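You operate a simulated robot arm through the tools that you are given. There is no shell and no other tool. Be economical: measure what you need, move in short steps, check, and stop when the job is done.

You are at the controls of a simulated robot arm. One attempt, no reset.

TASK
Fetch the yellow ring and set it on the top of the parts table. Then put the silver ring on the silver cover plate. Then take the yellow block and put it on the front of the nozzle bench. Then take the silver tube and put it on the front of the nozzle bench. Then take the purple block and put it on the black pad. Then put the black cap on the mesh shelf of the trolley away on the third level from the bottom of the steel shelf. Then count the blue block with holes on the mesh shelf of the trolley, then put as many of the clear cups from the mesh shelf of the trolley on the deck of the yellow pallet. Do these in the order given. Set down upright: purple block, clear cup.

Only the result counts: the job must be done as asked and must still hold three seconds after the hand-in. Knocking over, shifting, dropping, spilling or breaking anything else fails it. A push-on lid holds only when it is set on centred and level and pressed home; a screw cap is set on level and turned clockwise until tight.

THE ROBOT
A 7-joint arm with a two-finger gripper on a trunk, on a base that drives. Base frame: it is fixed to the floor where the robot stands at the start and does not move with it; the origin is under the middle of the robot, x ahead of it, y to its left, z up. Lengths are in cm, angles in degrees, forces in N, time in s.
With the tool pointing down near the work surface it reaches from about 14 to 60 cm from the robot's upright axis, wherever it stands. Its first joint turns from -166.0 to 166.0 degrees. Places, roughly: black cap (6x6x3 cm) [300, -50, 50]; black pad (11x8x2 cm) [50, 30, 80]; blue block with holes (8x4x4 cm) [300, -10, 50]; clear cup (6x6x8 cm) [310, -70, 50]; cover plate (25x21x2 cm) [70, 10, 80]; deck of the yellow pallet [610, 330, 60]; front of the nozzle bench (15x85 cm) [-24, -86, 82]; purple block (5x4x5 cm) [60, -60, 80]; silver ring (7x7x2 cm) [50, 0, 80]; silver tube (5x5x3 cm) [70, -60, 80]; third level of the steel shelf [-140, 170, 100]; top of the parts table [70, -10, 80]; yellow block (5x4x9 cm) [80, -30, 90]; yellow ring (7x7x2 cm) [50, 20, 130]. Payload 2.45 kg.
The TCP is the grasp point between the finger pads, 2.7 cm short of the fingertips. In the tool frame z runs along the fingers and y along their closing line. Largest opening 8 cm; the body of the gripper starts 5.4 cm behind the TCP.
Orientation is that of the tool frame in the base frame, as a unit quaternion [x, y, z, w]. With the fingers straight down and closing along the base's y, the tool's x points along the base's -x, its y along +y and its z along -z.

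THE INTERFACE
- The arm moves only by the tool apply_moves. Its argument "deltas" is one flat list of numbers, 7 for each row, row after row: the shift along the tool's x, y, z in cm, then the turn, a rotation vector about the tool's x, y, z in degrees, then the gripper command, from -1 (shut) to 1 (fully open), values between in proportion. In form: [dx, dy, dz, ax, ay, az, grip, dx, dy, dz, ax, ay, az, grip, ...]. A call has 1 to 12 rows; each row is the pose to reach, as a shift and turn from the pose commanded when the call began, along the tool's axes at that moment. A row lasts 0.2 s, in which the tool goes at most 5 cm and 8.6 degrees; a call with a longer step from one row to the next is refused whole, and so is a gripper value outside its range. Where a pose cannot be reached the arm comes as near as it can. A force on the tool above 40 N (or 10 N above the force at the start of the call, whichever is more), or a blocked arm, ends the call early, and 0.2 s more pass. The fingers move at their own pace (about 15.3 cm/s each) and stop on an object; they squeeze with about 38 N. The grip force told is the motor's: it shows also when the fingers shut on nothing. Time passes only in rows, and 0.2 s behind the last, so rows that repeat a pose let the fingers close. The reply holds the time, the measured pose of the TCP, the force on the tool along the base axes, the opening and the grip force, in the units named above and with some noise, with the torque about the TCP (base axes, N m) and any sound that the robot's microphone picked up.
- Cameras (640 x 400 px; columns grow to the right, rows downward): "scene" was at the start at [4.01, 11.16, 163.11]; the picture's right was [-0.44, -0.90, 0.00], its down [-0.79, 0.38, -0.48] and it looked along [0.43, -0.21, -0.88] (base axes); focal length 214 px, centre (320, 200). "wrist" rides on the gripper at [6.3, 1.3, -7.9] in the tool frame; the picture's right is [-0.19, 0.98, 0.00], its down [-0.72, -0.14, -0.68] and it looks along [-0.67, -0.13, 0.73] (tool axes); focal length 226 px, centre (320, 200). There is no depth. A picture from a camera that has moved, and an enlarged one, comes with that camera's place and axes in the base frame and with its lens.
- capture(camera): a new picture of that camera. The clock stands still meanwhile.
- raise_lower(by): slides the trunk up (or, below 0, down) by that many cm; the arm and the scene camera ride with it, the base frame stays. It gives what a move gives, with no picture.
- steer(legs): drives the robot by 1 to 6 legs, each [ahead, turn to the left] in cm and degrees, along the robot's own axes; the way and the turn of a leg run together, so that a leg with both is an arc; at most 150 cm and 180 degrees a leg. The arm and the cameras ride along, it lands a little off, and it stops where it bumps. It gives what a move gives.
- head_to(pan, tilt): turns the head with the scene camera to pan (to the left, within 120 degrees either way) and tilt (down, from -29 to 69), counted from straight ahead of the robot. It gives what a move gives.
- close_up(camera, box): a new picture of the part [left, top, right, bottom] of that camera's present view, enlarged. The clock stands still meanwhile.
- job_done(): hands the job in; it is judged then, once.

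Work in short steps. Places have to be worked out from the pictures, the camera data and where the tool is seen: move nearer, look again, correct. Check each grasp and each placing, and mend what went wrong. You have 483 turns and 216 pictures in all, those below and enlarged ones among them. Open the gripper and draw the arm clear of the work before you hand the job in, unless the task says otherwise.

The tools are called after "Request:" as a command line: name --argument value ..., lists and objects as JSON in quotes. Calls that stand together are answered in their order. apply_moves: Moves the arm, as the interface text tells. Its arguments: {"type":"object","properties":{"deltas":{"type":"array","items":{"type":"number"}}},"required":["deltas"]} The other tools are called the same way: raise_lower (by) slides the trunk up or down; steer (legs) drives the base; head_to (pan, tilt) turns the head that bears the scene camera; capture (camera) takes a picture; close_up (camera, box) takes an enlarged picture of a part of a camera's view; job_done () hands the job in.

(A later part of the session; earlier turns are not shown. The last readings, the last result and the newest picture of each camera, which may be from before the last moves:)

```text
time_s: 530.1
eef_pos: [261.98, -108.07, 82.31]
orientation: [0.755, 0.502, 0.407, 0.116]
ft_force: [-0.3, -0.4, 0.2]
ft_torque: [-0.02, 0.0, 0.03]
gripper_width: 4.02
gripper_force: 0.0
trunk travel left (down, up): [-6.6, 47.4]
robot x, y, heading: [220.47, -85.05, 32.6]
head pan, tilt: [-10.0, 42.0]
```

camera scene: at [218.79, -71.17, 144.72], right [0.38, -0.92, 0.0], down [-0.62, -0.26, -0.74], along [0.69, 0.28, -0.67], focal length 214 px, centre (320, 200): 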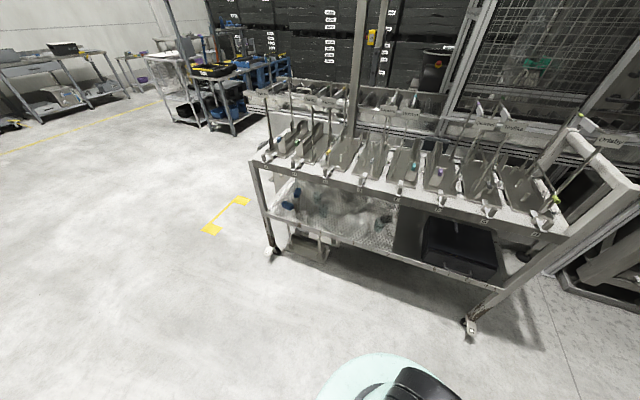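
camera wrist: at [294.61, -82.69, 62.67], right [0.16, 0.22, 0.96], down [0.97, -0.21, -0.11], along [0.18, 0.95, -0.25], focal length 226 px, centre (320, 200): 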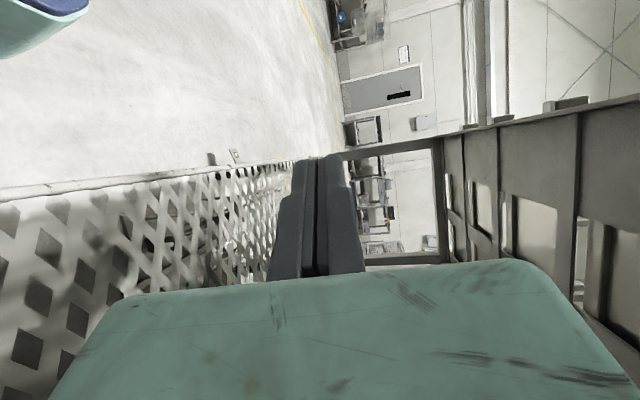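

Request:
apply_moves --deltas '[4.2, -1.3, -0.7, 2.7, -4.3, 3.3, 1, 8.4, -2.7, -1.4, 5.4, -8.6, 6.6, 1, 12.7, -4, -2.1, 8.1, -12.9, 9.9, 1, 16.9, -5.4, -2.8, 10.8, -17.2, 13.2, 1, 21.1, -6.7, -3.5, 13.5, -21.5, 16.5, 1, 25.3, -8, -4.2, 16.3, -25.9, 19.7, 1, 29.5, -9.4, -4.9, 19, -30.2, 23, 1, 33.8, -10.7, -5.6, 21.7, -34.5, 26.3, 1, 38, -12.1, -6.3, 24.4, -38.8, 29.6, 1, 42.2, -13.4, -7, 27.1, -43.1, 32.9, 1]'

Request:
head_to --pan 0 --tilt 40

Request:
capture --camera "scene"

```text
time_s: 532.5
eef_pos: [257.63, -75.58, 99.73]
orientation: [0.987, 0.16, -0.001, -0.009]
ft_force: [0.3, -0.1, -0.6]
ft_torque: [-0.01, 0.0, -0.03]
gripper_width: 8.0
gripper_force: 0.1
out of reach, approached as far as the arm can: row 3, 4, 5, 6
trunk travel left (down, up): [-6.6, 47.4]
robot x, y, heading: [220.06, -85.02, 32.4]
head pan, tilt: [-10.0, 42.0]
stopped in row 10: the arm was blocked; the commanded pose is now the measured one
```

```text
time_s: 533.2
eef_pos: [257.64, -75.51, 99.7]
orientation: [0.987, 0.159, -0.002, -0.009]
ft_force: [0.2, 0.1, 0.2]
ft_torque: [0.0, -0.02, -0.01]
gripper_width: 8.02
gripper_force: 0.2
trunk travel left (down, up): [-6.6, 47.4]
robot x, y, heading: [220.28, -84.77, 32.3]
head pan, tilt: [0.0, 40.0]
```

```text
26 pictures are left
camera scene: at [218.68, -70.42, 145.05], right [0.46, -0.89, 0.0], down [-0.57, -0.29, -0.77], along [0.68, 0.35, -0.64], focal length 214 px, centre (320, 200)
```

scene: 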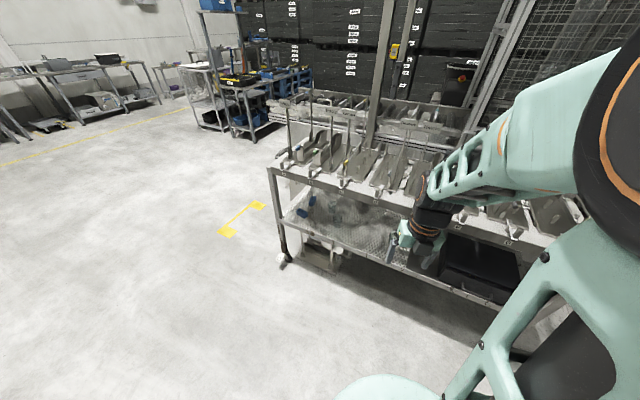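

The elbow is on the right side again, as wanted. I lower the trunk to the bottom and bring the tool down forward with a 30° lean (free space here).

Request:
raise_lower --by -6.5

Request:
apply_moves --deltas '[1.2, -1.6, 3.9, 0, 4.3, -2, 1, 2.5, -3.3, 7.7, 0, 8.6, -4, 1, 3.7, -4.9, 11.6, 0, 12.9, -6, 1, 5, -6.5, 15.4, 0, 17.1, -8, 1, 6.2, -8.1, 19.3, 0, 21.4, -10, 1, 7.5, -9.8, 23.1, 0, 25.7, -12, 1, 8.7, -11.4, 27, 0, 30, -14, 1]'

Request:
capture --camera "scene"

```text
time_s: 534.2
eef_pos: [257.69, -75.49, 93.22]
orientation: [0.987, 0.16, -0.003, -0.009]
ft_force: [-0.3, -0.6, -0.5]
ft_torque: [0.0, -0.03, -0.01]
gripper_width: 8.0
gripper_force: 0.1
trunk travel left (down, up): [-0.1, 53.9]
robot x, y, heading: [220.07, -84.97, 32.5]
head pan, tilt: [0.0, 40.0]
```

```text
time_s: 535.8
eef_pos: [262.4, -61.3, 66.37]
orientation: [0.927, 0.27, 0.256, -0.05]
ft_force: [-0.3, 1.0, 0.7]
ft_torque: [-0.02, 0.0, 0.01]
gripper_width: 8.01
gripper_force: 0.0
trunk travel left (down, up): [-0.1, 53.9]
robot x, y, heading: [219.97, -84.95, 32.4]
head pan, tilt: [0.0, 40.0]
```

```text
25 pictures are left
camera scene: at [218.21, -69.78, 138.51], right [0.54, -0.84, 0.0], down [-0.54, -0.35, -0.77], along [0.65, 0.41, -0.64], focal length 214 px, centre (320, 200)
```

scene: 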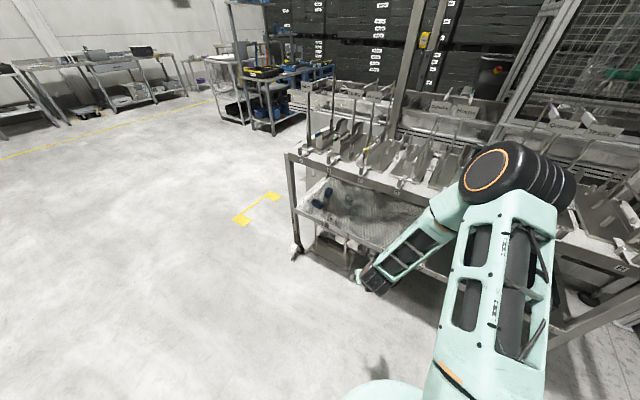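

Studying the geometry: with the arm bent, the forearm slopes steeply and meets the deck lip. A nearly stretched arm straight ahead (heading 0, from farther away) keeps it flat, and I can do the final approach by driving. I reposition to about (203, −71), heading 0.

Request:
steer --legs '[[-20, 0], [0, 57.5], [24, 0], [0, -90]]'

```text
time_s: 545.3
eef_pos: [251.74, -75.38, 66.39]
orientation: [0.966, -0.006, 0.259, 0.025]
ft_force: [-0.2, -0.6, -0.3]
ft_torque: [-0.05, 0.02, -0.03]
gripper_width: 7.99
gripper_force: 0.1
trunk travel left (down, up): [-0.1, 53.9]
robot x, y, heading: [203.15, -71.89, -0.6]
head pan, tilt: [0.0, 40.0]
```

I stretch the arm forward: TCP to about (286, −71.3, 56), lean 33°.

Request:
apply_moves --deltas '[3.1, -0.7, 3.2, 0.4, 0.4, 0, 1, 6.1, -1.3, 6.5, 0.8, 0.8, 0, 1, 9.2, -2, 9.7, 1.1, 1.1, 0, 1, 12.2, -2.7, 13, 1.5, 1.5, 0, 1, 15.3, -3.4, 16.2, 1.9, 1.9, 0, 1, 18.4, -4, 19.4, 2.3, 2.3, 0, 1, 21.4, -4.7, 22.7, 2.6, 2.6, 0, 1, 24.5, -5.4, 25.9, 3, 3, 0, 1]'

Request:
capture --camera "scene"

Request:
capture --camera "wrist"

```text
time_s: 547.1
eef_pos: [286.24, -71.29, 55.67]
orientation: [0.959, 0.001, 0.284, -0.001]
ft_force: [0.8, 1.0, 0.5]
ft_torque: [-0.02, 0.03, -0.01]
gripper_width: 8.0
gripper_force: 0.1
trunk travel left (down, up): [-0.1, 53.9]
robot x, y, heading: [203.16, -72.15, -0.5]
head pan, tilt: [0.0, 40.0]
```

```text
24 pictures are left
camera scene: at [210.05, -58.26, 138.5], right [-0.01, -1.0, 0.0], down [-0.64, 0.01, -0.77], along [0.77, -0.01, -0.64], focal length 214 px, centre (320, 200)
```

scene: 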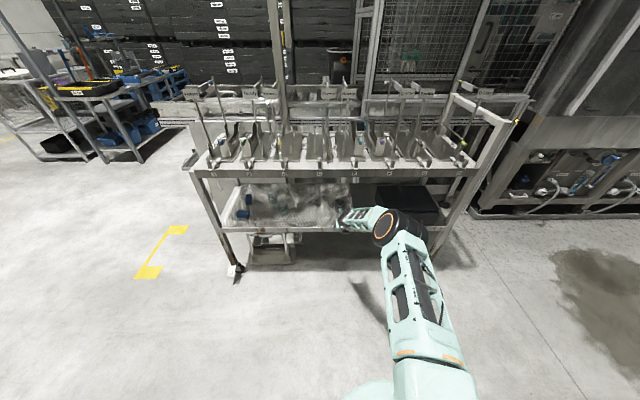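

```text
23 pictures are left
camera wrist: at [287.2, -72.55, 65.83], right [-0.16, -0.98, -0.11], down [-0.97, 0.14, 0.18], along [-0.16, 0.13, -0.98], focal length 226 px, centre (320, 200)
```

wrist: 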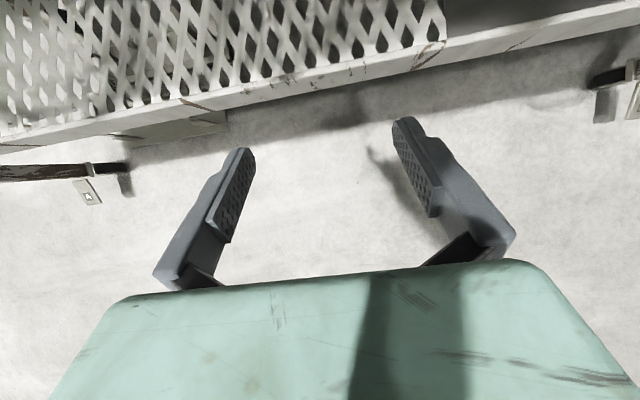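

The stretched posture works. I back off 8 cm and stretch 6 cm more (flatter forearm), lowering to z≈53.

Request:
steer --legs '[[-8, 0]]'

Request:
apply_moves --deltas '[1.2, 0, 1.8, 0, 0, 0, 1, 2.3, 0, 3.5, 0, 0, 0, 1, 3.6, 0, 5.5, 0, 0, 0, 1]'

Request:
capture --camera "scene"

```text
time_s: 548.2
eef_pos: [278.05, -71.26, 55.73]
orientation: [0.959, 0.0, 0.284, 0.0]
ft_force: [0.5, -0.1, -0.3]
ft_torque: [0.02, 0.02, -0.02]
gripper_width: 8.01
gripper_force: 0.2
trunk travel left (down, up): [-0.1, 53.9]
robot x, y, heading: [195.23, -71.97, -1.0]
head pan, tilt: [0.0, 40.0]
```

```text
time_s: 549.0
eef_pos: [283.05, -71.35, 53.43]
orientation: [0.959, -0.001, 0.283, 0.001]
ft_force: [0.6, -0.1, -0.6]
ft_torque: [0.01, -0.02, -0.02]
gripper_width: 8.03
gripper_force: 0.1
out of reach, approached as far as the arm can: row 3
trunk travel left (down, up): [-0.1, 53.9]
robot x, y, heading: [194.84, -71.97, -0.7]
head pan, tilt: [0.0, 40.0]
```

```text
22 pictures are left
camera scene: at [202.13, -58.13, 138.51], right [-0.01, -1.0, 0.0], down [-0.64, 0.01, -0.77], along [0.77, -0.01, -0.64], focal length 214 px, centre (320, 200)
```

scene: 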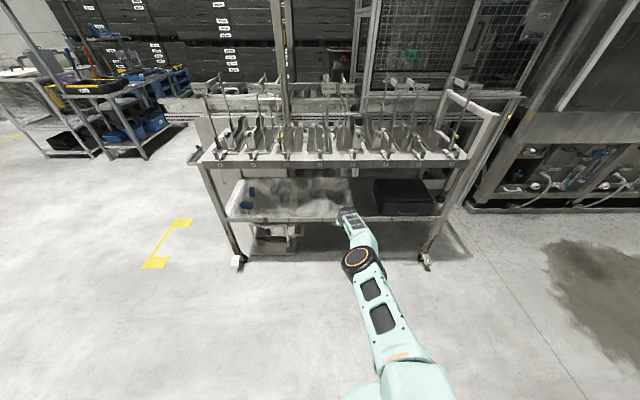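

The arm is nearly straight and flat. I approach by driving 12 cm forward, then look with the wrist camera.

Request:
steer --legs '[[12, 0]]'

Request:
capture --camera "wrist"

```text
time_s: 550.2
eef_pos: [294.94, -71.89, 53.53]
orientation: [0.959, -0.001, 0.283, 0.0]
ft_force: [0.4, -0.5, -0.4]
ft_torque: [0.0, -0.02, -0.02]
gripper_width: 8.02
gripper_force: 0.0
trunk travel left (down, up): [-0.1, 53.9]
robot x, y, heading: [207.22, -72.16, -0.9]
head pan, tilt: [0.0, 40.0]
```

```text
21 pictures are left
camera wrist: at [295.9, -73.18, 63.61], right [-0.16, -0.98, -0.11], down [-0.97, 0.14, 0.18], along [-0.16, 0.13, -0.98], focal length 226 px, centre (320, 200)
```

wrist: 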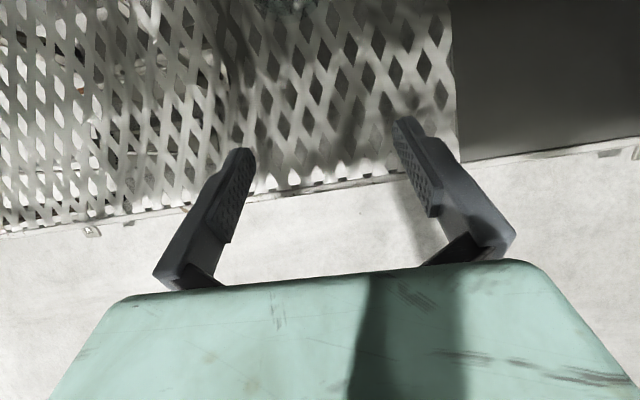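

The cup is about 1 cm to +y of the tool line. I shift the tool 0.9 cm and drive 6 cm more.

Request:
apply_moves --deltas '[0, -0.9, 0, 0, 0, 0, 1]'

Request:
steer --legs '[[6, 0]]'

Request:
capture --camera "wrist"

```text
time_s: 550.6
eef_pos: [294.84, -71.1, 53.43]
orientation: [0.959, -0.001, 0.285, 0.0]
ft_force: [-0.5, -0.2, -0.4]
ft_torque: [0.01, 0.0, 0.02]
gripper_width: 8.01
gripper_force: 0.1
trunk travel left (down, up): [-0.1, 53.9]
robot x, y, heading: [206.1, -72.5, -1.1]
head pan, tilt: [0.0, 40.0]
```

```text
time_s: 551.6
eef_pos: [300.8, -71.14, 53.55]
orientation: [0.959, -0.001, 0.284, 0.0]
ft_force: [0.4, -0.2, -0.4]
ft_torque: [0.01, 0.01, 0.0]
gripper_width: 8.0
gripper_force: 0.1
trunk travel left (down, up): [-0.1, 53.9]
robot x, y, heading: [213.0, -72.04, -1.0]
head pan, tilt: [0.0, 40.0]
```

```text
20 pictures are left
camera wrist: at [301.83, -72.39, 63.58], right [-0.16, -0.98, -0.11], down [-0.97, 0.14, 0.18], along [-0.16, 0.13, -0.98], focal length 226 px, centre (320, 200)
```

wrist: 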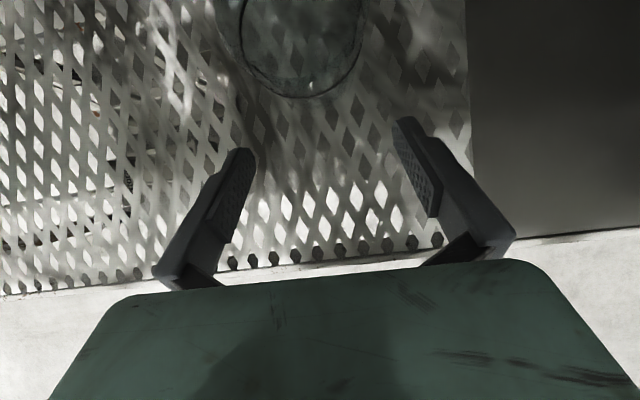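

Cup centre (307.1, −71.4), well aligned. I drive the last 6 cm.

Request:
steer --legs '[[6, 0]]'

Request:
capture --camera "wrist"

```text
time_s: 552.6
eef_pos: [306.82, -71.18, 53.57]
orientation: [0.959, -0.001, 0.284, 0.0]
ft_force: [0.5, -0.4, 0.2]
ft_torque: [-0.04, 0.04, 0.01]
gripper_width: 7.99
gripper_force: 0.1
trunk travel left (down, up): [-0.1, 53.9]
robot x, y, heading: [218.98, -72.67, -1.0]
head pan, tilt: [0.0, 40.0]
```

```text
19 pictures are left
camera wrist: at [307.83, -72.45, 63.57], right [-0.16, -0.98, -0.11], down [-0.97, 0.14, 0.18], along [-0.16, 0.13, -0.98], focal length 226 px, centre (320, 200)
```

wrist: 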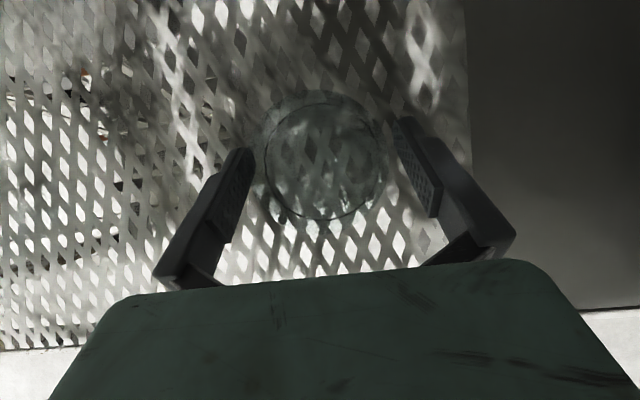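

The cup is between the fingers; its centre is ~1 cm further. I drive 1.2 cm more and lower 0.7, then close.

Request:
steer --legs '[[1.2, 0]]'

Request:
apply_moves --deltas '[-0.35, 0.1, 0.6, 0, 0, 0, 1, -0.35, 0.1, 0.6, 0, 0, 0, -0.2, -0.35, 0.1, 0.6, 0, 0, 0, -1, -0.35, 0.1, 0.6, 0, 0, 0, -1, -0.35, 0.1, 0.6, 0, 0, 0, -1]'

Request:
capture --camera "wrist"

```text
time_s: 553.3
eef_pos: [308.12, -71.23, 53.44]
orientation: [0.959, -0.001, 0.284, 0.0]
ft_force: [-0.1, -0.3, 0.3]
ft_torque: [-0.01, 0.02, -0.02]
gripper_width: 7.98
gripper_force: 0.0
trunk travel left (down, up): [-0.1, 53.9]
robot x, y, heading: [220.05, -72.69, -0.9]
head pan, tilt: [0.0, 40.0]
```

```text
time_s: 554.5
eef_pos: [307.8, -71.4, 52.83]
orientation: [0.959, -0.001, 0.284, 0.0]
ft_force: [0.5, 0.5, -0.7]
ft_torque: [0.02, -0.01, 0.03]
gripper_width: 5.3
gripper_force: 37.6
out of reach, approached as far as the arm can: row 1, 2, 3
trunk travel left (down, up): [-0.1, 53.9]
robot x, y, heading: [220.01, -72.71, -0.9]
head pan, tilt: [0.0, 40.0]
```

```text
18 pictures are left
camera wrist: at [308.82, -72.59, 62.91], right [-0.16, -0.98, -0.11], down [-0.97, 0.14, 0.18], along [-0.16, 0.13, -0.98], focal length 226 px, centre (320, 200)
```

wrist: 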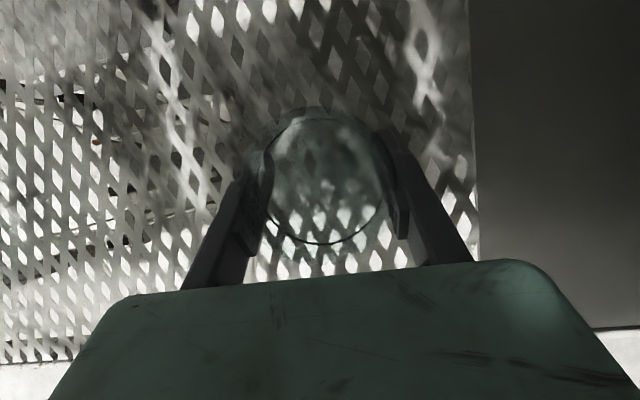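

Cup gripped (5.3 cm). I lift with the trunk by 2 cm (arm flat under the deck) and then back straight out.

Request:
raise_lower --by 2

Request:
steer --legs '[[-8, 0]]'

Request:
steer --legs '[[-30, 0]]'

Request:
capture --camera "wrist"

```text
time_s: 555.2
eef_pos: [307.79, -71.38, 54.82]
orientation: [0.959, -0.002, 0.283, 0.001]
ft_force: [-0.1, -0.7, -0.1]
ft_torque: [0.0, 0.0, -0.01]
gripper_width: 5.29
gripper_force: 38.0
trunk travel left (down, up): [-2.1, 51.9]
robot x, y, heading: [220.03, -72.79, -1.1]
head pan, tilt: [0.0, 40.0]
```

```text
time_s: 556.3
eef_pos: [299.7, -71.26, 54.84]
orientation: [0.959, -0.002, 0.284, 0.001]
ft_force: [-0.2, -1.0, 0.3]
ft_torque: [0.02, 0.0, 0.01]
gripper_width: 5.31
gripper_force: 37.9
trunk travel left (down, up): [-2.1, 51.9]
robot x, y, heading: [212.04, -72.14, -0.8]
head pan, tilt: [0.0, 40.0]
```

```text
time_s: 558.3
eef_pos: [269.27, -70.26, 54.85]
orientation: [0.959, 0.001, 0.283, 0.0]
ft_force: [0.1, 0.4, -1.2]
ft_torque: [0.0, 0.0, 0.02]
gripper_width: 5.27
gripper_force: 38.0
trunk travel left (down, up): [-2.1, 51.9]
robot x, y, heading: [181.78, -71.99, -0.7]
head pan, tilt: [0.0, 40.0]
```

```text
17 pictures are left
camera wrist: at [270.3, -71.64, 64.92], right [-0.16, -0.98, -0.11], down [-0.97, 0.14, 0.18], along [-0.16, 0.13, -0.98], focal length 226 px, centre (320, 200)
```

wrist: 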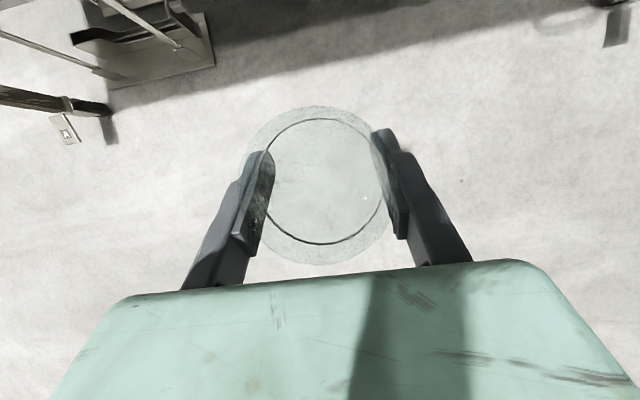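

The first cup is held upright. I draw the arm in (same orientation) for travel.

Request:
apply_moves --deltas '[-2.3, 0, -4.1, 0, 0, 0, -1, -4.6, 0, -8.3, 0, 0, 0, -1, -6.9, 0, -12.4, 0, 0, 0, -1, -9.2, 0, -16.5, 0, 0, 0, -1, -11.4, 0, -20.7, 0, 0, 0, -1, -13.7, 0, -24.8, 0, 0, 0, -1, -16, 0, -28.9, 0, 0, 0, -1, -18.3, 0, -33.1, 0, 0, 0, -1, -20.6, 0, -37.2, 0, 0, 0, -1]'

Request:
steer --legs '[[0, 65], [150, 0], [80, 0], [0, -30]]'

Request:
head_to --pan 0 --tilt 20

Request:
capture --camera "scene"

```text
time_s: 560.3
eef_pos: [271.22, -69.02, 61.59]
orientation: [0.959, 0.001, 0.284, 0.0]
ft_force: [-0.2, 0.5, -0.7]
ft_torque: [0.03, 0.03, -0.01]
gripper_width: 5.27
gripper_force: 38.2
out of reach, approached as far as the arm can: row 1, 2, 3, 4, 5, 6, 7, 8, 9
trunk travel left (down, up): [-2.1, 51.9]
robot x, y, heading: [181.63, -72.25, -0.5]
head pan, tilt: [0.0, 40.0]
```

```text
time_s: 576.2
eef_pos: [358.81, 186.6, 61.68]
orientation: [0.92, 0.271, 0.272, -0.08]
ft_force: [-0.1, 0.4, -0.2]
ft_torque: [0.02, -0.03, -0.02]
gripper_width: 5.25
gripper_force: 37.7
trunk travel left (down, up): [-2.1, 51.9]
robot x, y, heading: [285.22, 135.76, 32.1]
head pan, tilt: [0.0, 40.0]
```

```text
time_s: 577.0
eef_pos: [358.82, 186.48, 61.63]
orientation: [0.919, 0.271, 0.273, -0.08]
ft_force: [-0.8, -0.2, -0.6]
ft_torque: [0.01, -0.02, -0.02]
gripper_width: 5.22
gripper_force: 38.5
trunk travel left (down, up): [-2.1, 51.9]
robot x, y, heading: [284.95, 135.82, 31.8]
head pan, tilt: [0.0, 20.0]
```

```text
16 pictures are left
camera scene: at [284.19, 151.5, 143.64], right [0.53, -0.85, 0.0], down [-0.29, -0.18, -0.94], along [0.8, 0.5, -0.34], focal length 214 px, centre (320, 200)
```

scene: 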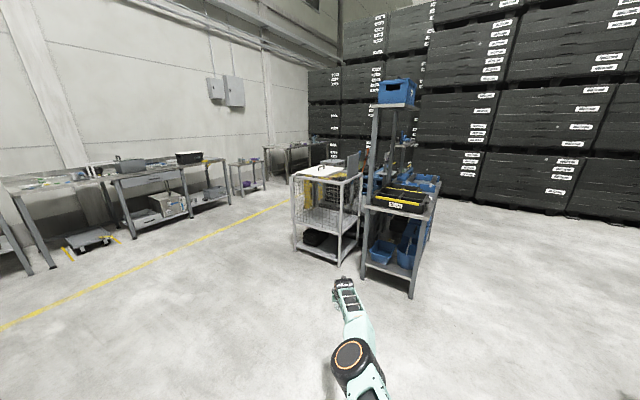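

Request:
close_up --camera "scene" --box '[240, 120, 460, 280]'

```text
2.50 times, centred on (350, 200) of scene
camera zoom: at [284.19, 151.5, 143.64], right [0.53, -0.85, 0.0], down [-0.29, -0.18, -0.94], along [0.8, 0.5, -0.34], focal length 536 px, centre (245, 200)
```

zoom: 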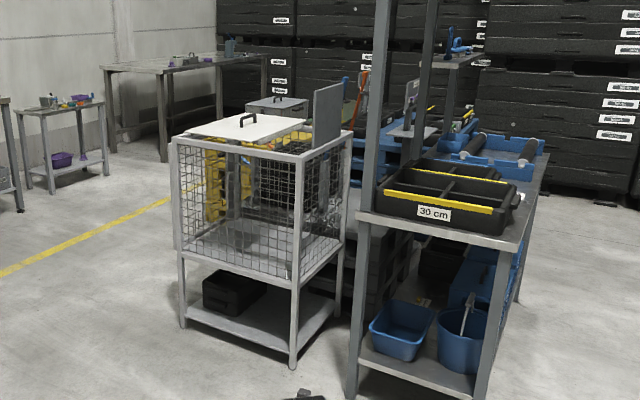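

The yellow pallet stands behind the wire cage. Before moving among these I retry drawing in the arm, with a sideways start to leave the stretched singularity.

Request:
apply_moves --deltas '[0, 3, 0, 0, 0, 0, -1, 0, 6, -1, 0, 0, 0, -1, -1.5, 8, -4, 0, 0, 0, -1, -3, 9, -8, 0, 0, 0, -1, -5, 10, -12, 0, 0, 0, -1, -7, 10, -16, 0, 0, 0, -1, -9, 10, -20, 0, 0, 0, -1, -11, 10, -24, 0, 0, 0, -1, -13, 10, -28, 0, 0, 0, -1]'

```text
time_s: 579.0
eef_pos: [367.52, 176.07, 74.34]
orientation: [0.92, 0.271, 0.271, -0.08]
ft_force: [-0.1, 0.8, -0.9]
ft_torque: [-0.01, 0.01, 0.01]
gripper_width: 5.23
gripper_force: 37.6
out of reach, approached as far as the arm can: row 2, 3, 4, 5, 6, 7, 8, 9
trunk travel left (down, up): [-2.1, 51.9]
robot x, y, heading: [285.29, 135.84, 31.6]
head pan, tilt: [0.0, 20.0]
```

The arm stays stretched, which is workable: I use driving and the trunk. I raise the trunk 45 cm to carry the cup above obstacles and drive round the cage's left side.

Request:
raise_lower --by 45

Request:
steer --legs '[[0, 22], [150, 0], [150, 0], [25, 0]]'

Request:
steer --legs '[[0, -83]]'

Request:
head_to --pan 0 --tilt 35

Request:
capture --camera "scene"

```text
refused: 45 is not a number from -40 to 40
```

```text
time_s: 596.1
eef_pos: [531.77, 470.74, 74.32]
orientation: [0.844, 0.455, 0.249, -0.135]
ft_force: [0.2, -0.3, -0.1]
ft_torque: [-0.02, 0.0, -0.02]
gripper_width: 5.24
gripper_force: 37.8
trunk travel left (down, up): [-2.1, 51.9]
robot x, y, heading: [472.78, 400.55, 55.8]
head pan, tilt: [0.0, 20.0]
```

```text
time_s: 600.2
eef_pos: [548.32, 348.23, 74.41]
orientation: [0.93, -0.233, 0.275, 0.069]
ft_force: [-0.5, 0.7, -0.5]
ft_torque: [0.02, 0.01, -0.01]
gripper_width: 5.21
gripper_force: 38.2
trunk travel left (down, up): [-2.1, 51.9]
robot x, y, heading: [473.05, 400.47, -29.1]
head pan, tilt: [0.0, 20.0]
```

```text
time_s: 601.0
eef_pos: [548.32, 348.26, 74.32]
orientation: [0.931, -0.231, 0.275, 0.068]
ft_force: [-0.1, -0.5, -1.2]
ft_torque: [-0.01, -0.01, -0.02]
gripper_width: 5.23
gripper_force: 37.9
trunk travel left (down, up): [-2.1, 51.9]
robot x, y, heading: [472.76, 400.55, -28.8]
head pan, tilt: [0.0, 35.0]
```

```text
14 pictures are left
camera scene: at [485.79, 409.4, 141.27], right [-0.48, -0.88, 0.0], down [-0.5, 0.28, -0.82], along [0.72, -0.4, -0.57], focal length 214 px, centre (320, 200)
```

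scene: 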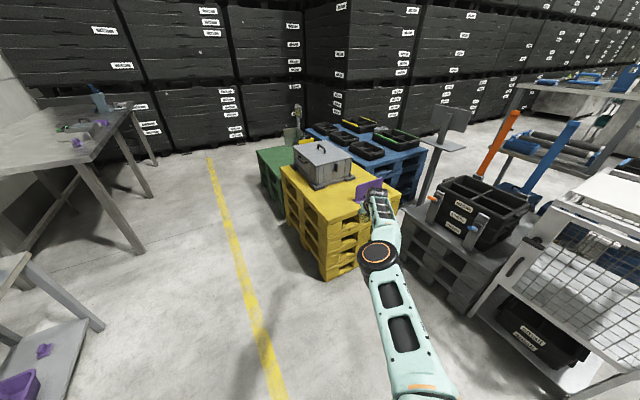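

The yellow pallet stack is in view: deck x≈568–646, y≈301–358, with a grey toolbox (x>603) and a purple item near (578, 318). I aim for (590, 342): turn left 6.5° and drive 28 cm, still above the deck.

Request:
steer --legs '[[0, 6.5], [26, 0]]'

Request:
capture --camera "scene"

```text
time_s: 603.4
eef_pos: [577.77, 347.13, 74.42]
orientation: [0.942, -0.18, 0.278, 0.053]
ft_force: [-0.6, -0.3, -0.3]
ft_torque: [0.02, 0.01, 0.0]
gripper_width: 5.22
gripper_force: 38.2
trunk travel left (down, up): [-2.1, 51.9]
robot x, y, heading: [496.87, 390.65, -22.4]
head pan, tilt: [0.0, 35.0]
```

```text
13 pictures are left
camera scene: at [508.74, 400.85, 141.26], right [-0.38, -0.92, 0.0], down [-0.53, 0.22, -0.82], along [0.76, -0.31, -0.57], focal length 214 px, centre (320, 200)
```

scene: 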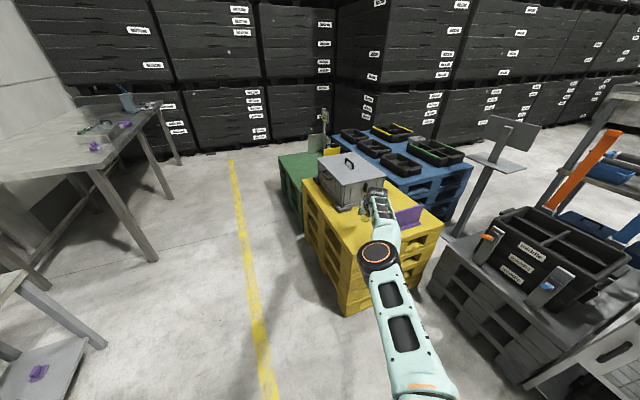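

Free area x≈563–600, y≈325–365; the cup is over it. I drive 6 cm more and lower the cup toward the deck.

Request:
steer --legs '[[6, 0]]'

Request:
apply_moves --deltas '[-1.1, 0, 1.7, 0, 0, 0, -1, -2.2, 0, 3.4, 0, 0, 0, -1, -3.3, 0, 5, 0, 0, 0, -1, -3.9, 0, 5.9, 0, 0, 0, -1]'

Request:
capture --camera "wrist"

```text
time_s: 604.4
eef_pos: [583.18, 344.81, 74.42]
orientation: [0.942, -0.179, 0.278, 0.053]
ft_force: [-0.4, 0.6, -0.1]
ft_torque: [-0.02, 0.0, -0.01]
gripper_width: 5.23
gripper_force: 38.0
trunk travel left (down, up): [-2.1, 51.9]
robot x, y, heading: [502.37, 388.35, -22.9]
head pan, tilt: [0.0, 35.0]
```

```text
time_s: 605.4
eef_pos: [582.58, 345.05, 67.92]
orientation: [0.942, -0.179, 0.278, 0.053]
ft_force: [1.0, 0.7, -0.7]
ft_torque: [-0.01, 0.04, -0.04]
gripper_width: 5.22
gripper_force: 38.1
out of reach, approached as far as the arm can: row 2, 3, 4
trunk travel left (down, up): [-2.1, 51.9]
robot x, y, heading: [502.55, 387.75, -22.5]
head pan, tilt: [0.0, 35.0]
```

```text
12 pictures are left
camera wrist: at [583.01, 343.58, 77.95], right [-0.51, -0.85, -0.11], down [-0.85, 0.49, 0.18], along [-0.1, 0.18, -0.98], focal length 226 px, centre (320, 200)
```

wrist: 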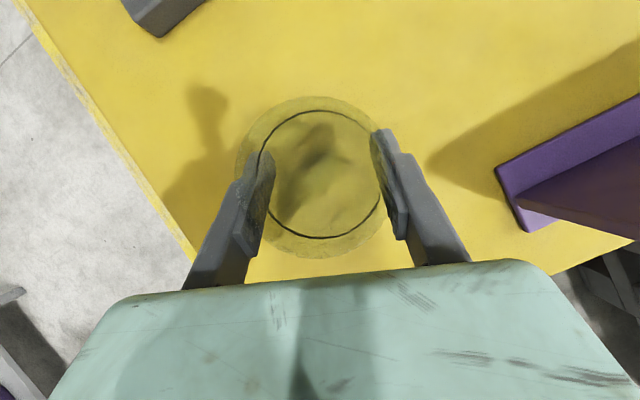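

Flat clear deck below. I lower in small steps until contact.

Request:
apply_moves --deltas '[-0.5, 0, 0.8, 0, 0, 0, -1, -1, 0, 1.5, 0, 0, 0, -1, -1.2, 0, 1.8, 0, 0, 0, -1]'

Request:
apply_moves --deltas '[-0.3, 0, 0.4, 0, 0, 0, -1, -0.5, 0, 0.8, 0, 0, 0, -1]'

```text
time_s: 606.1
eef_pos: [581.79, 345.41, 65.4]
orientation: [0.942, -0.179, 0.278, 0.053]
ft_force: [-0.6, 0.1, -1.6]
ft_torque: [-0.02, 0.0, -0.05]
gripper_width: 5.23
gripper_force: 37.8
out of reach, approached as far as the arm can: row 1, 2, 3
trunk travel left (down, up): [-2.1, 51.9]
robot x, y, heading: [502.32, 388.53, -22.3]
head pan, tilt: [0.0, 35.0]
```

```text
time_s: 606.8
eef_pos: [581.82, 345.32, 65.21]
orientation: [0.941, -0.179, 0.282, 0.053]
ft_force: [0.6, 3.6, 28.7]
ft_torque: [-0.11, 0.2, -0.1]
gripper_width: 5.25
gripper_force: 38.2
trunk travel left (down, up): [-2.1, 51.9]
robot x, y, heading: [502.5, 388.58, -22.4]
head pan, tilt: [0.0, 35.0]
```

Contact. I relieve 0.2 cm, open, and back the robot straight off.

Request:
apply_moves --deltas '[0.1, 0, -0.15, 0, 0, 0, -1, 0.1, 0, -0.15, 0, 0, 0, 0.2, 0.1, 0, -0.15, 0, 0, 0, 1, 0.1, 0, -0.15, 0, 0, 0, 1]'

Request:
steer --legs '[[-14, 0]]'

Request:
capture --camera "wrist"

```text
time_s: 607.8
eef_pos: [581.68, 345.37, 64.55]
orientation: [0.942, -0.179, 0.278, 0.053]
ft_force: [0.2, 0.3, 0.3]
ft_torque: [0.0, -0.02, 0.01]
gripper_width: 8.0
gripper_force: 0.0
trunk travel left (down, up): [-2.1, 51.9]
robot x, y, heading: [502.31, 388.19, -22.4]
head pan, tilt: [0.0, 35.0]
```

```text
time_s: 609.1
eef_pos: [568.77, 350.51, 64.7]
orientation: [0.942, -0.18, 0.279, 0.053]
ft_force: [0.1, -0.4, 0.6]
ft_torque: [0.01, 0.02, 0.02]
gripper_width: 8.01
gripper_force: 0.0
trunk travel left (down, up): [-2.1, 51.9]
robot x, y, heading: [489.27, 393.72, -22.7]
head pan, tilt: [0.0, 35.0]
```

```text
11 pictures are left
camera wrist: at [569.27, 348.92, 74.76], right [-0.51, -0.85, -0.11], down [-0.85, 0.49, 0.18], along [-0.1, 0.18, -0.98], focal length 226 px, centre (320, 200)
```

wrist: 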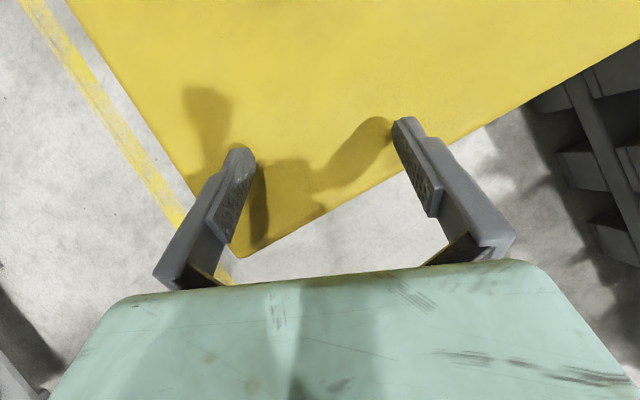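

Released cleanly. I back away, raise the trunk for safe turning, and check the cup from the scene camera.

Request:
steer --legs '[[-60, 0]]'

Request:
raise_lower --by 35

Request:
close_up --camera "scene" --box '[260, 130, 420, 240]'

```text
time_s: 612.5
eef_pos: [513.0, 373.34, 64.72]
orientation: [0.942, -0.183, 0.277, 0.053]
ft_force: [0.3, 0.6, 0.5]
ft_torque: [0.01, -0.01, 0.01]
gripper_width: 8.02
gripper_force: 0.0
trunk travel left (down, up): [-2.1, 51.9]
robot x, y, heading: [433.95, 417.01, -22.9]
head pan, tilt: [0.0, 35.0]
```

```text
time_s: 615.9
eef_pos: [513.01, 373.39, 99.63]
orientation: [0.941, -0.183, 0.278, 0.054]
ft_force: [-0.4, -0.7, -0.3]
ft_torque: [-0.01, 0.02, 0.02]
gripper_width: 8.01
gripper_force: 0.1
trunk travel left (down, up): [-37.1, 16.9]
robot x, y, heading: [434.13, 416.85, -23.1]
head pan, tilt: [0.0, 35.0]
```

```text
3.64 times, centred on (340, 185) of scene
camera zoom: at [446.0, 427.15, 176.25], right [-0.39, -0.92, 0.0], down [-0.53, 0.22, -0.82], along [0.75, -0.32, -0.57], focal length 780 px, centre (247, 254)
```

zoom: 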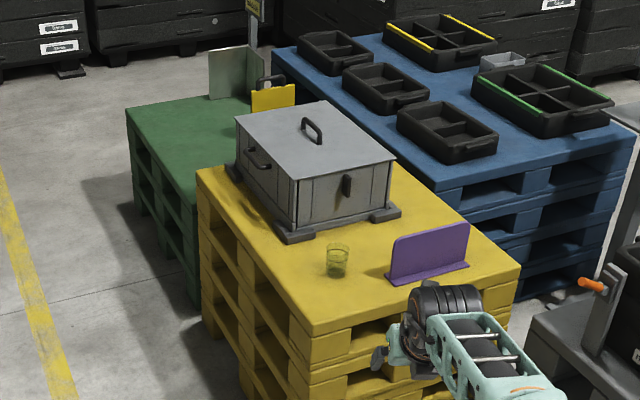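

Cup 1 stands upright on the yellow deck. I return for cup B.

Request:
steer --legs '[[0, -95], [150, 0], [150, 0], [150, 0], [60, 0]]'

```text
time_s: 644.9
eef_pos: [134.05, -109.78, 99.74]
orientation: [-0.497, 0.82, -0.147, -0.242]
ft_force: [-0.7, -0.7, -0.3]
ft_torque: [0.0, -0.02, -0.02]
gripper_width: 8.0
gripper_force: 0.2
trunk travel left (down, up): [-37.1, 16.9]
robot x, y, heading: [185.32, -35.01, -118.3]
head pan, tilt: [0.0, 35.0]
```

Request:
steer --legs '[[0, 118.3]]'

Request:
raise_lower --by -37

Request:
apply_moves --deltas '[-1.1, -1.5, 1.5, 0, 0, 0, 1, -2.2, -3, 3, 0, 0, 0, 1, -3.3, -4.6, 4.6, 0, 0, 0, 1, -4.4, -6.2, 6.2, 0, 0, 0, 1, -5, -6.5, 7.7, 0, 0, 0, 1]'

```text
time_s: 650.2
eef_pos: [274.37, -48.69, 99.69]
orientation: [0.958, -0.015, 0.285, 0.004]
ft_force: [-0.6, 0.2, -0.1]
ft_torque: [0.0, 0.0, -0.01]
gripper_width: 8.0
gripper_force: 0.0
trunk travel left (down, up): [-37.1, 16.9]
robot x, y, heading: [185.26, -35.34, -2.6]
head pan, tilt: [0.0, 35.0]
```

```text
time_s: 653.8
eef_pos: [274.29, -48.74, 62.74]
orientation: [0.959, -0.014, 0.284, 0.004]
ft_force: [0.1, 0.3, 0.4]
ft_torque: [-0.03, -0.02, -0.03]
gripper_width: 8.0
gripper_force: 0.1
trunk travel left (down, up): [-0.1, 53.9]
robot x, y, heading: [184.93, -35.2, -2.6]
head pan, tilt: [0.0, 35.0]
```

```text
time_s: 655.0
eef_pos: [272.6, -42.72, 54.17]
orientation: [0.959, -0.015, 0.284, 0.004]
ft_force: [-0.3, -0.1, -0.8]
ft_torque: [0.04, -0.04, 0.0]
gripper_width: 7.99
gripper_force: 0.0
out of reach, approached as far as the arm can: row 2, 3, 4, 5
trunk travel left (down, up): [-0.1, 53.9]
robot x, y, heading: [185.28, -35.18, -2.7]
head pan, tilt: [0.0, 35.0]
```

Request:
steer --legs '[[0, 2.7], [14, 0]]'

Request:
steer --legs '[[8, 0]]'

Request:
capture --camera "wrist"

```text
time_s: 656.8
eef_pos: [286.83, -38.65, 54.19]
orientation: [0.959, 0.008, 0.284, -0.003]
ft_force: [-0.7, -0.1, -0.4]
ft_torque: [-0.01, 0.02, 0.01]
gripper_width: 8.0
gripper_force: 0.1
trunk travel left (down, up): [-0.1, 53.9]
robot x, y, heading: [198.81, -35.17, 0.2]
head pan, tilt: [0.0, 35.0]
```

```text
time_s: 657.8
eef_pos: [294.89, -38.49, 54.19]
orientation: [0.959, 0.01, 0.284, -0.002]
ft_force: [-0.4, -0.3, 0.7]
ft_torque: [-0.03, 0.02, -0.01]
gripper_width: 8.01
gripper_force: 0.0
trunk travel left (down, up): [-0.1, 53.9]
robot x, y, heading: [207.38, -34.98, 0.1]
head pan, tilt: [0.0, 35.0]
```

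```text
9 pictures are left
camera wrist: at [295.88, -39.68, 64.21], right [-0.14, -0.98, -0.11], down [-0.98, 0.12, 0.18], along [-0.17, 0.13, -0.98], focal length 226 px, centre (320, 200)
```

wrist: 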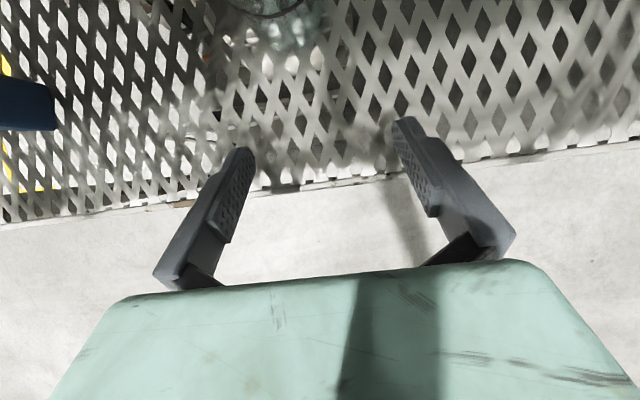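

Cup B ≈ (304.9, −36.9); I shift the tool 1.5 cm to +y and drive 5 cm.

Request:
apply_moves --deltas '[0, -0.8, 0, 0, 0, 0, 1, 0, -1.6, 0, 0, 0, 0, 1]'

Request:
steer --legs '[[4.5, 0]]'

Request:
capture --camera "wrist"

```text
time_s: 658.4
eef_pos: [294.86, -36.86, 54.08]
orientation: [0.959, 0.009, 0.283, -0.003]
ft_force: [0.4, 0.4, -0.6]
ft_torque: [0.02, -0.03, -0.01]
gripper_width: 7.99
gripper_force: 0.0
trunk travel left (down, up): [-0.1, 53.9]
robot x, y, heading: [206.82, -35.0, -0.0]
head pan, tilt: [0.0, 35.0]
```

```text
time_s: 659.3
eef_pos: [299.26, -36.86, 54.1]
orientation: [0.959, 0.009, 0.283, -0.003]
ft_force: [0.1, 0.3, 0.8]
ft_torque: [0.0, 0.0, 0.03]
gripper_width: 7.99
gripper_force: 0.0
trunk travel left (down, up): [-0.1, 53.9]
robot x, y, heading: [211.58, -35.46, -0.0]
head pan, tilt: [0.0, 35.0]
```

```text
8 pictures are left
camera wrist: at [300.35, -38.06, 64.13], right [-0.14, -0.98, -0.11], down [-0.98, 0.12, 0.18], along [-0.17, 0.13, -0.98], focal length 226 px, centre (320, 200)
```

wrist: 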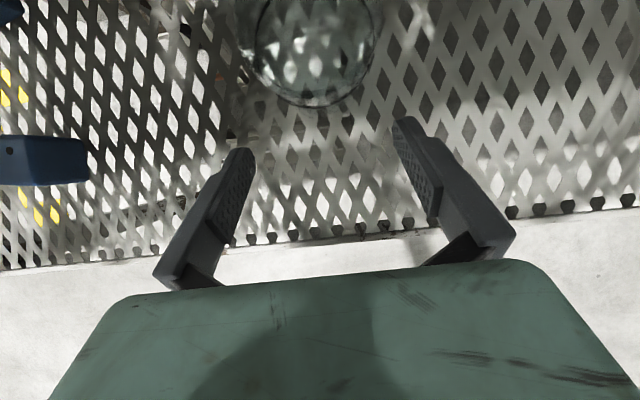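

Well aligned: cup centre ≈ (305.3, −37.2). I drive 6.5 cm, lower slightly and close.

Request:
steer --legs '[[6.5, 0]]'

Request:
apply_moves --deltas '[-0.6, 0.2, 0.9, 0, 0, 0, 1, -0.6, 0.2, 0.9, 0, 0, 0, -0.2, -0.6, 0.2, 0.9, 0, 0, 0, -1, -0.6, 0.2, 0.9, 0, 0, 0, -1, -0.6, 0.2, 0.9, 0, 0, 0, -1]'

Request:
capture --camera "wrist"

```text
time_s: 660.3
eef_pos: [305.76, -36.83, 54.03]
orientation: [0.959, 0.01, 0.283, -0.003]
ft_force: [-0.6, 0.9, 1.4]
ft_torque: [0.01, -0.01, 0.0]
gripper_width: 8.01
gripper_force: 0.0
trunk travel left (down, up): [-0.1, 53.9]
robot x, y, heading: [218.21, -35.48, 0.0]
head pan, tilt: [0.0, 35.0]
```

```text
time_s: 661.5
eef_pos: [305.61, -37.21, 52.85]
orientation: [0.959, 0.009, 0.283, -0.002]
ft_force: [-1.0, 0.2, 0.2]
ft_torque: [0.01, 0.01, 0.0]
gripper_width: 5.57
gripper_force: 37.7
trunk travel left (down, up): [-0.1, 53.9]
robot x, y, heading: [218.12, -35.19, 0.1]
head pan, tilt: [0.0, 35.0]
```

```text
7 pictures are left
camera wrist: at [306.74, -38.35, 62.95], right [-0.14, -0.98, -0.1], down [-0.98, 0.12, 0.18], along [-0.17, 0.13, -0.98], focal length 226 px, centre (320, 200)
```

wrist: 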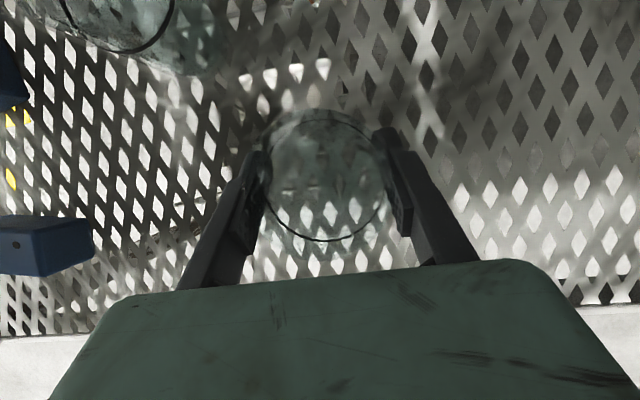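

Cup B gripped. I lift 2 cm with the trunk and back straight out.

Request:
raise_lower --by 2

Request:
steer --legs '[[-8, 0], [-30, 0]]'

Request:
raise_lower --by 15

```text
time_s: 662.2
eef_pos: [305.81, -37.16, 54.87]
orientation: [0.959, 0.008, 0.283, -0.002]
ft_force: [0.4, 0.2, -0.2]
ft_torque: [0.0, 0.02, 0.01]
gripper_width: 5.6
gripper_force: 37.8
trunk travel left (down, up): [-2.1, 51.9]
robot x, y, heading: [218.32, -35.21, 0.3]
head pan, tilt: [0.0, 35.0]
```

```text
time_s: 664.9
eef_pos: [267.79, -37.2, 54.85]
orientation: [0.959, 0.009, 0.283, -0.003]
ft_force: [0.3, -0.3, -0.7]
ft_torque: [-0.01, -0.02, 0.0]
gripper_width: 5.57
gripper_force: 38.4
trunk travel left (down, up): [-2.1, 51.9]
robot x, y, heading: [180.3, -35.51, -0.2]
head pan, tilt: [0.0, 35.0]
```

```text
time_s: 666.6
eef_pos: [267.91, -37.23, 69.8]
orientation: [0.959, 0.008, 0.284, -0.002]
ft_force: [-0.1, -0.8, -0.5]
ft_torque: [0.0, 0.0, -0.06]
gripper_width: 5.6
gripper_force: 38.0
trunk travel left (down, up): [-17.1, 36.9]
robot x, y, heading: [180.13, -35.2, 0.0]
head pan, tilt: [0.0, 35.0]
```

I drive to the pallet again along the same route.

Request:
raise_lower --by 6

Request:
steer --legs '[[0, 60.7], [150, 0], [150, 0], [150, 0], [68, 0]]'

```text
time_s: 667.6
eef_pos: [267.85, -37.11, 75.77]
orientation: [0.959, 0.007, 0.283, -0.002]
ft_force: [-0.1, 0.9, -0.1]
ft_torque: [0.02, 0.03, 0.02]
gripper_width: 5.56
gripper_force: 38.0
trunk travel left (down, up): [-23.1, 30.9]
robot x, y, heading: [180.27, -35.42, 0.1]
head pan, tilt: [0.0, 35.0]
```

```text
time_s: 694.1
eef_pos: [477.27, 469.08, 75.4]
orientation: [0.83, 0.487, 0.237, -0.136]
ft_force: [-1.3, -3.6, -2.2]
ft_torque: [0.15, -0.13, 0.09]
gripper_width: 5.22
gripper_force: 38.2
trunk travel left (down, up): [-23.1, 30.9]
robot x, y, heading: [431.03, 395.32, 59.2]
head pan, tilt: [0.0, 35.0]
stopped in leg 5: the force on the tool passed its limit at 202 N (the readings are from after the stop); the commanded pose is now the measured one
```

The tool touched something near (480, 475). I back off at once and look.

Request:
steer --legs '[[-20, 0]]'

Request:
capture --camera "scene"

Request:
capture --camera "wrist"

```text
time_s: 695.8
eef_pos: [466.64, 452.15, 75.45]
orientation: [0.828, 0.49, 0.237, -0.137]
ft_force: [-1.0, 0.8, 0.6]
ft_torque: [-0.01, 0.01, 0.04]
gripper_width: 5.22
gripper_force: 38.0
trunk travel left (down, up): [-23.1, 30.9]
robot x, y, heading: [421.21, 377.68, 59.7]
head pan, tilt: [0.0, 35.0]
```

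```text
6 pictures are left
camera scene: at [412.51, 390.75, 162.27], right [0.86, -0.5, 0.0], down [-0.29, -0.5, -0.82], along [0.41, 0.71, -0.57], focal length 214 px, centre (320, 200)
```

scene: 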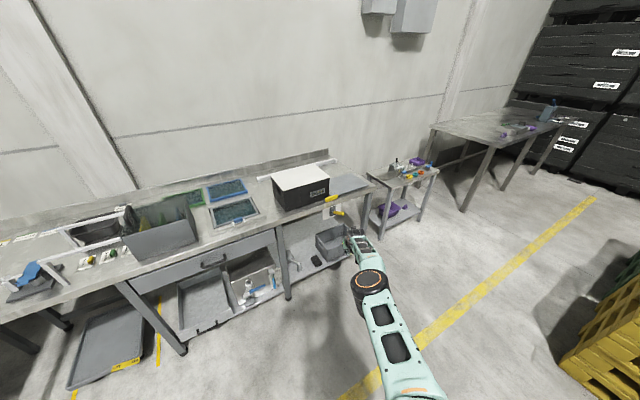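

```text
5 pictures are left
camera wrist: at [468.34, 452.53, 85.57], right [0.78, -0.62, -0.1], down [-0.59, -0.78, 0.2], along [-0.2, -0.1, -0.97], focal length 226 px, centre (320, 200)
```

wrist: 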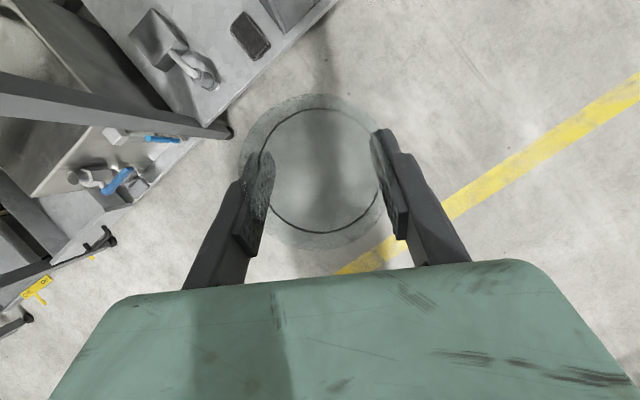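

The cup is still held as before; the bench looks in order. From here I face the pallet directly: turn right 68.4° and drive 50 cm.

Request:
steer --legs '[[0, -68.4], [50, 0]]'

```text
time_s: 701.8
eef_pos: [556.13, 351.59, 75.52]
orientation: [0.959, -0.074, 0.273, 0.023]
ft_force: [-0.2, 0.3, -2.1]
ft_torque: [0.0, -0.01, -0.01]
gripper_width: 5.22
gripper_force: 38.2
trunk travel left (down, up): [-23.1, 30.9]
robot x, y, heading: [470.65, 368.69, -10.3]
head pan, tilt: [0.0, 35.0]
```

I turn left 3° for spacing from cup 1 and drive 16.5 cm.

Request:
steer --legs '[[0, 3], [16.5, 0]]'

Request:
capture --camera "wrist"

```text
time_s: 703.7
eef_pos: [573.2, 354.03, 75.42]
orientation: [0.961, -0.048, 0.272, 0.016]
ft_force: [0.3, 0.2, -0.4]
ft_torque: [0.0, -0.01, -0.02]
gripper_width: 5.21
gripper_force: 38.7
trunk travel left (down, up): [-23.1, 30.9]
robot x, y, heading: [487.09, 366.85, -7.2]
head pan, tilt: [0.0, 35.0]
```

```text
4 pictures are left
camera wrist: at [574.25, 352.69, 85.5], right [-0.26, -0.96, -0.1], down [-0.95, 0.24, 0.2], along [-0.17, 0.15, -0.97], focal length 226 px, centre (320, 200)
```

wrist: 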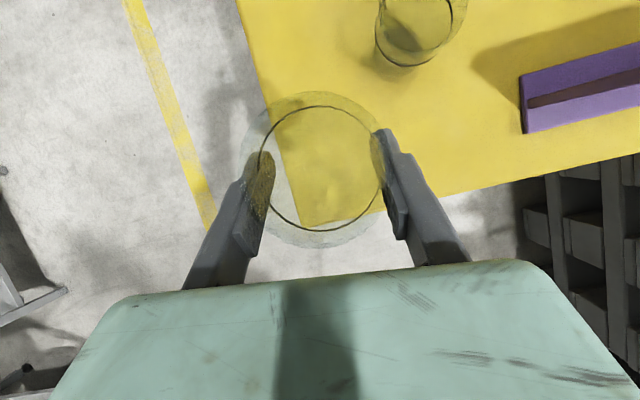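

The deck's corner is at (567.4, 359.4). I shift the cup 2.5 cm to −y for margin and lower 8 cm with the trunk.

Request:
apply_moves --deltas '[0, 1.2, 0, 0, 0, 0, -1, 0, 2.5, 0, 0, 0.9, 0, -1]'

Request:
raise_lower --by -8

Request:
capture --camera "wrist"

```text
time_s: 704.3
eef_pos: [572.85, 351.56, 75.59]
orientation: [0.959, -0.047, 0.28, 0.016]
ft_force: [0.1, 0.4, -0.7]
ft_torque: [-0.01, 0.0, 0.0]
gripper_width: 5.24
gripper_force: 37.7
trunk travel left (down, up): [-23.1, 30.9]
robot x, y, heading: [486.57, 366.56, -7.2]
head pan, tilt: [0.0, 35.0]
```

```text
time_s: 705.5
eef_pos: [572.9, 351.62, 67.6]
orientation: [0.958, -0.047, 0.282, 0.016]
ft_force: [-0.2, 0.1, -0.8]
ft_torque: [0.0, -0.01, 0.02]
gripper_width: 5.21
gripper_force: 37.9
trunk travel left (down, up): [-15.1, 38.9]
robot x, y, heading: [486.84, 366.77, -7.3]
head pan, tilt: [0.0, 35.0]
```

```text
3 pictures are left
camera wrist: at [573.85, 350.24, 77.65], right [-0.26, -0.96, -0.1], down [-0.95, 0.24, 0.19], along [-0.15, 0.14, -0.98], focal length 226 px, centre (320, 200)
```

wrist: 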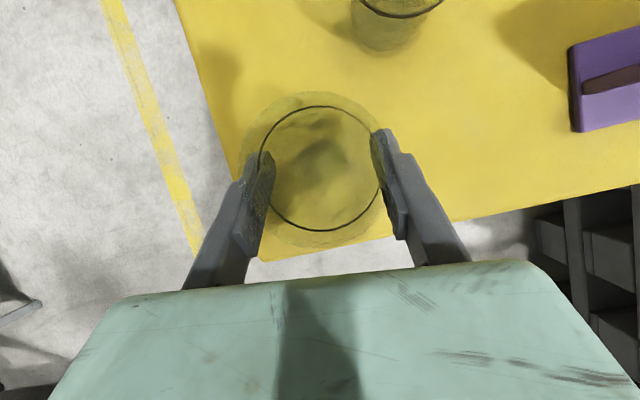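

Good: cup axis ≈ (573.7, 351.4), 4 cm+ inside the edges. I lower gently until contact.

Request:
raise_lower --by -2

Request:
raise_lower --by -0.4

```text
time_s: 706.1
eef_pos: [572.85, 351.55, 65.67]
orientation: [0.958, -0.047, 0.282, 0.016]
ft_force: [2.1, 1.1, 6.7]
ft_torque: [-0.1, -0.17, 0.03]
gripper_width: 5.2
gripper_force: 38.0
trunk travel left (down, up): [-13.1, 40.9]
robot x, y, heading: [486.68, 366.86, -7.3]
head pan, tilt: [0.0, 35.0]
```

```text
time_s: 706.7
eef_pos: [572.93, 351.54, 65.65]
orientation: [0.958, -0.048, 0.284, 0.016]
ft_force: [0.0, 2.5, 26.2]
ft_torque: [-0.2, -0.12, -0.02]
gripper_width: 5.24
gripper_force: 38.0
trunk travel left (down, up): [-12.7, 41.3]
robot x, y, heading: [487.38, 367.08, -7.3]
head pan, tilt: [0.0, 35.0]
```

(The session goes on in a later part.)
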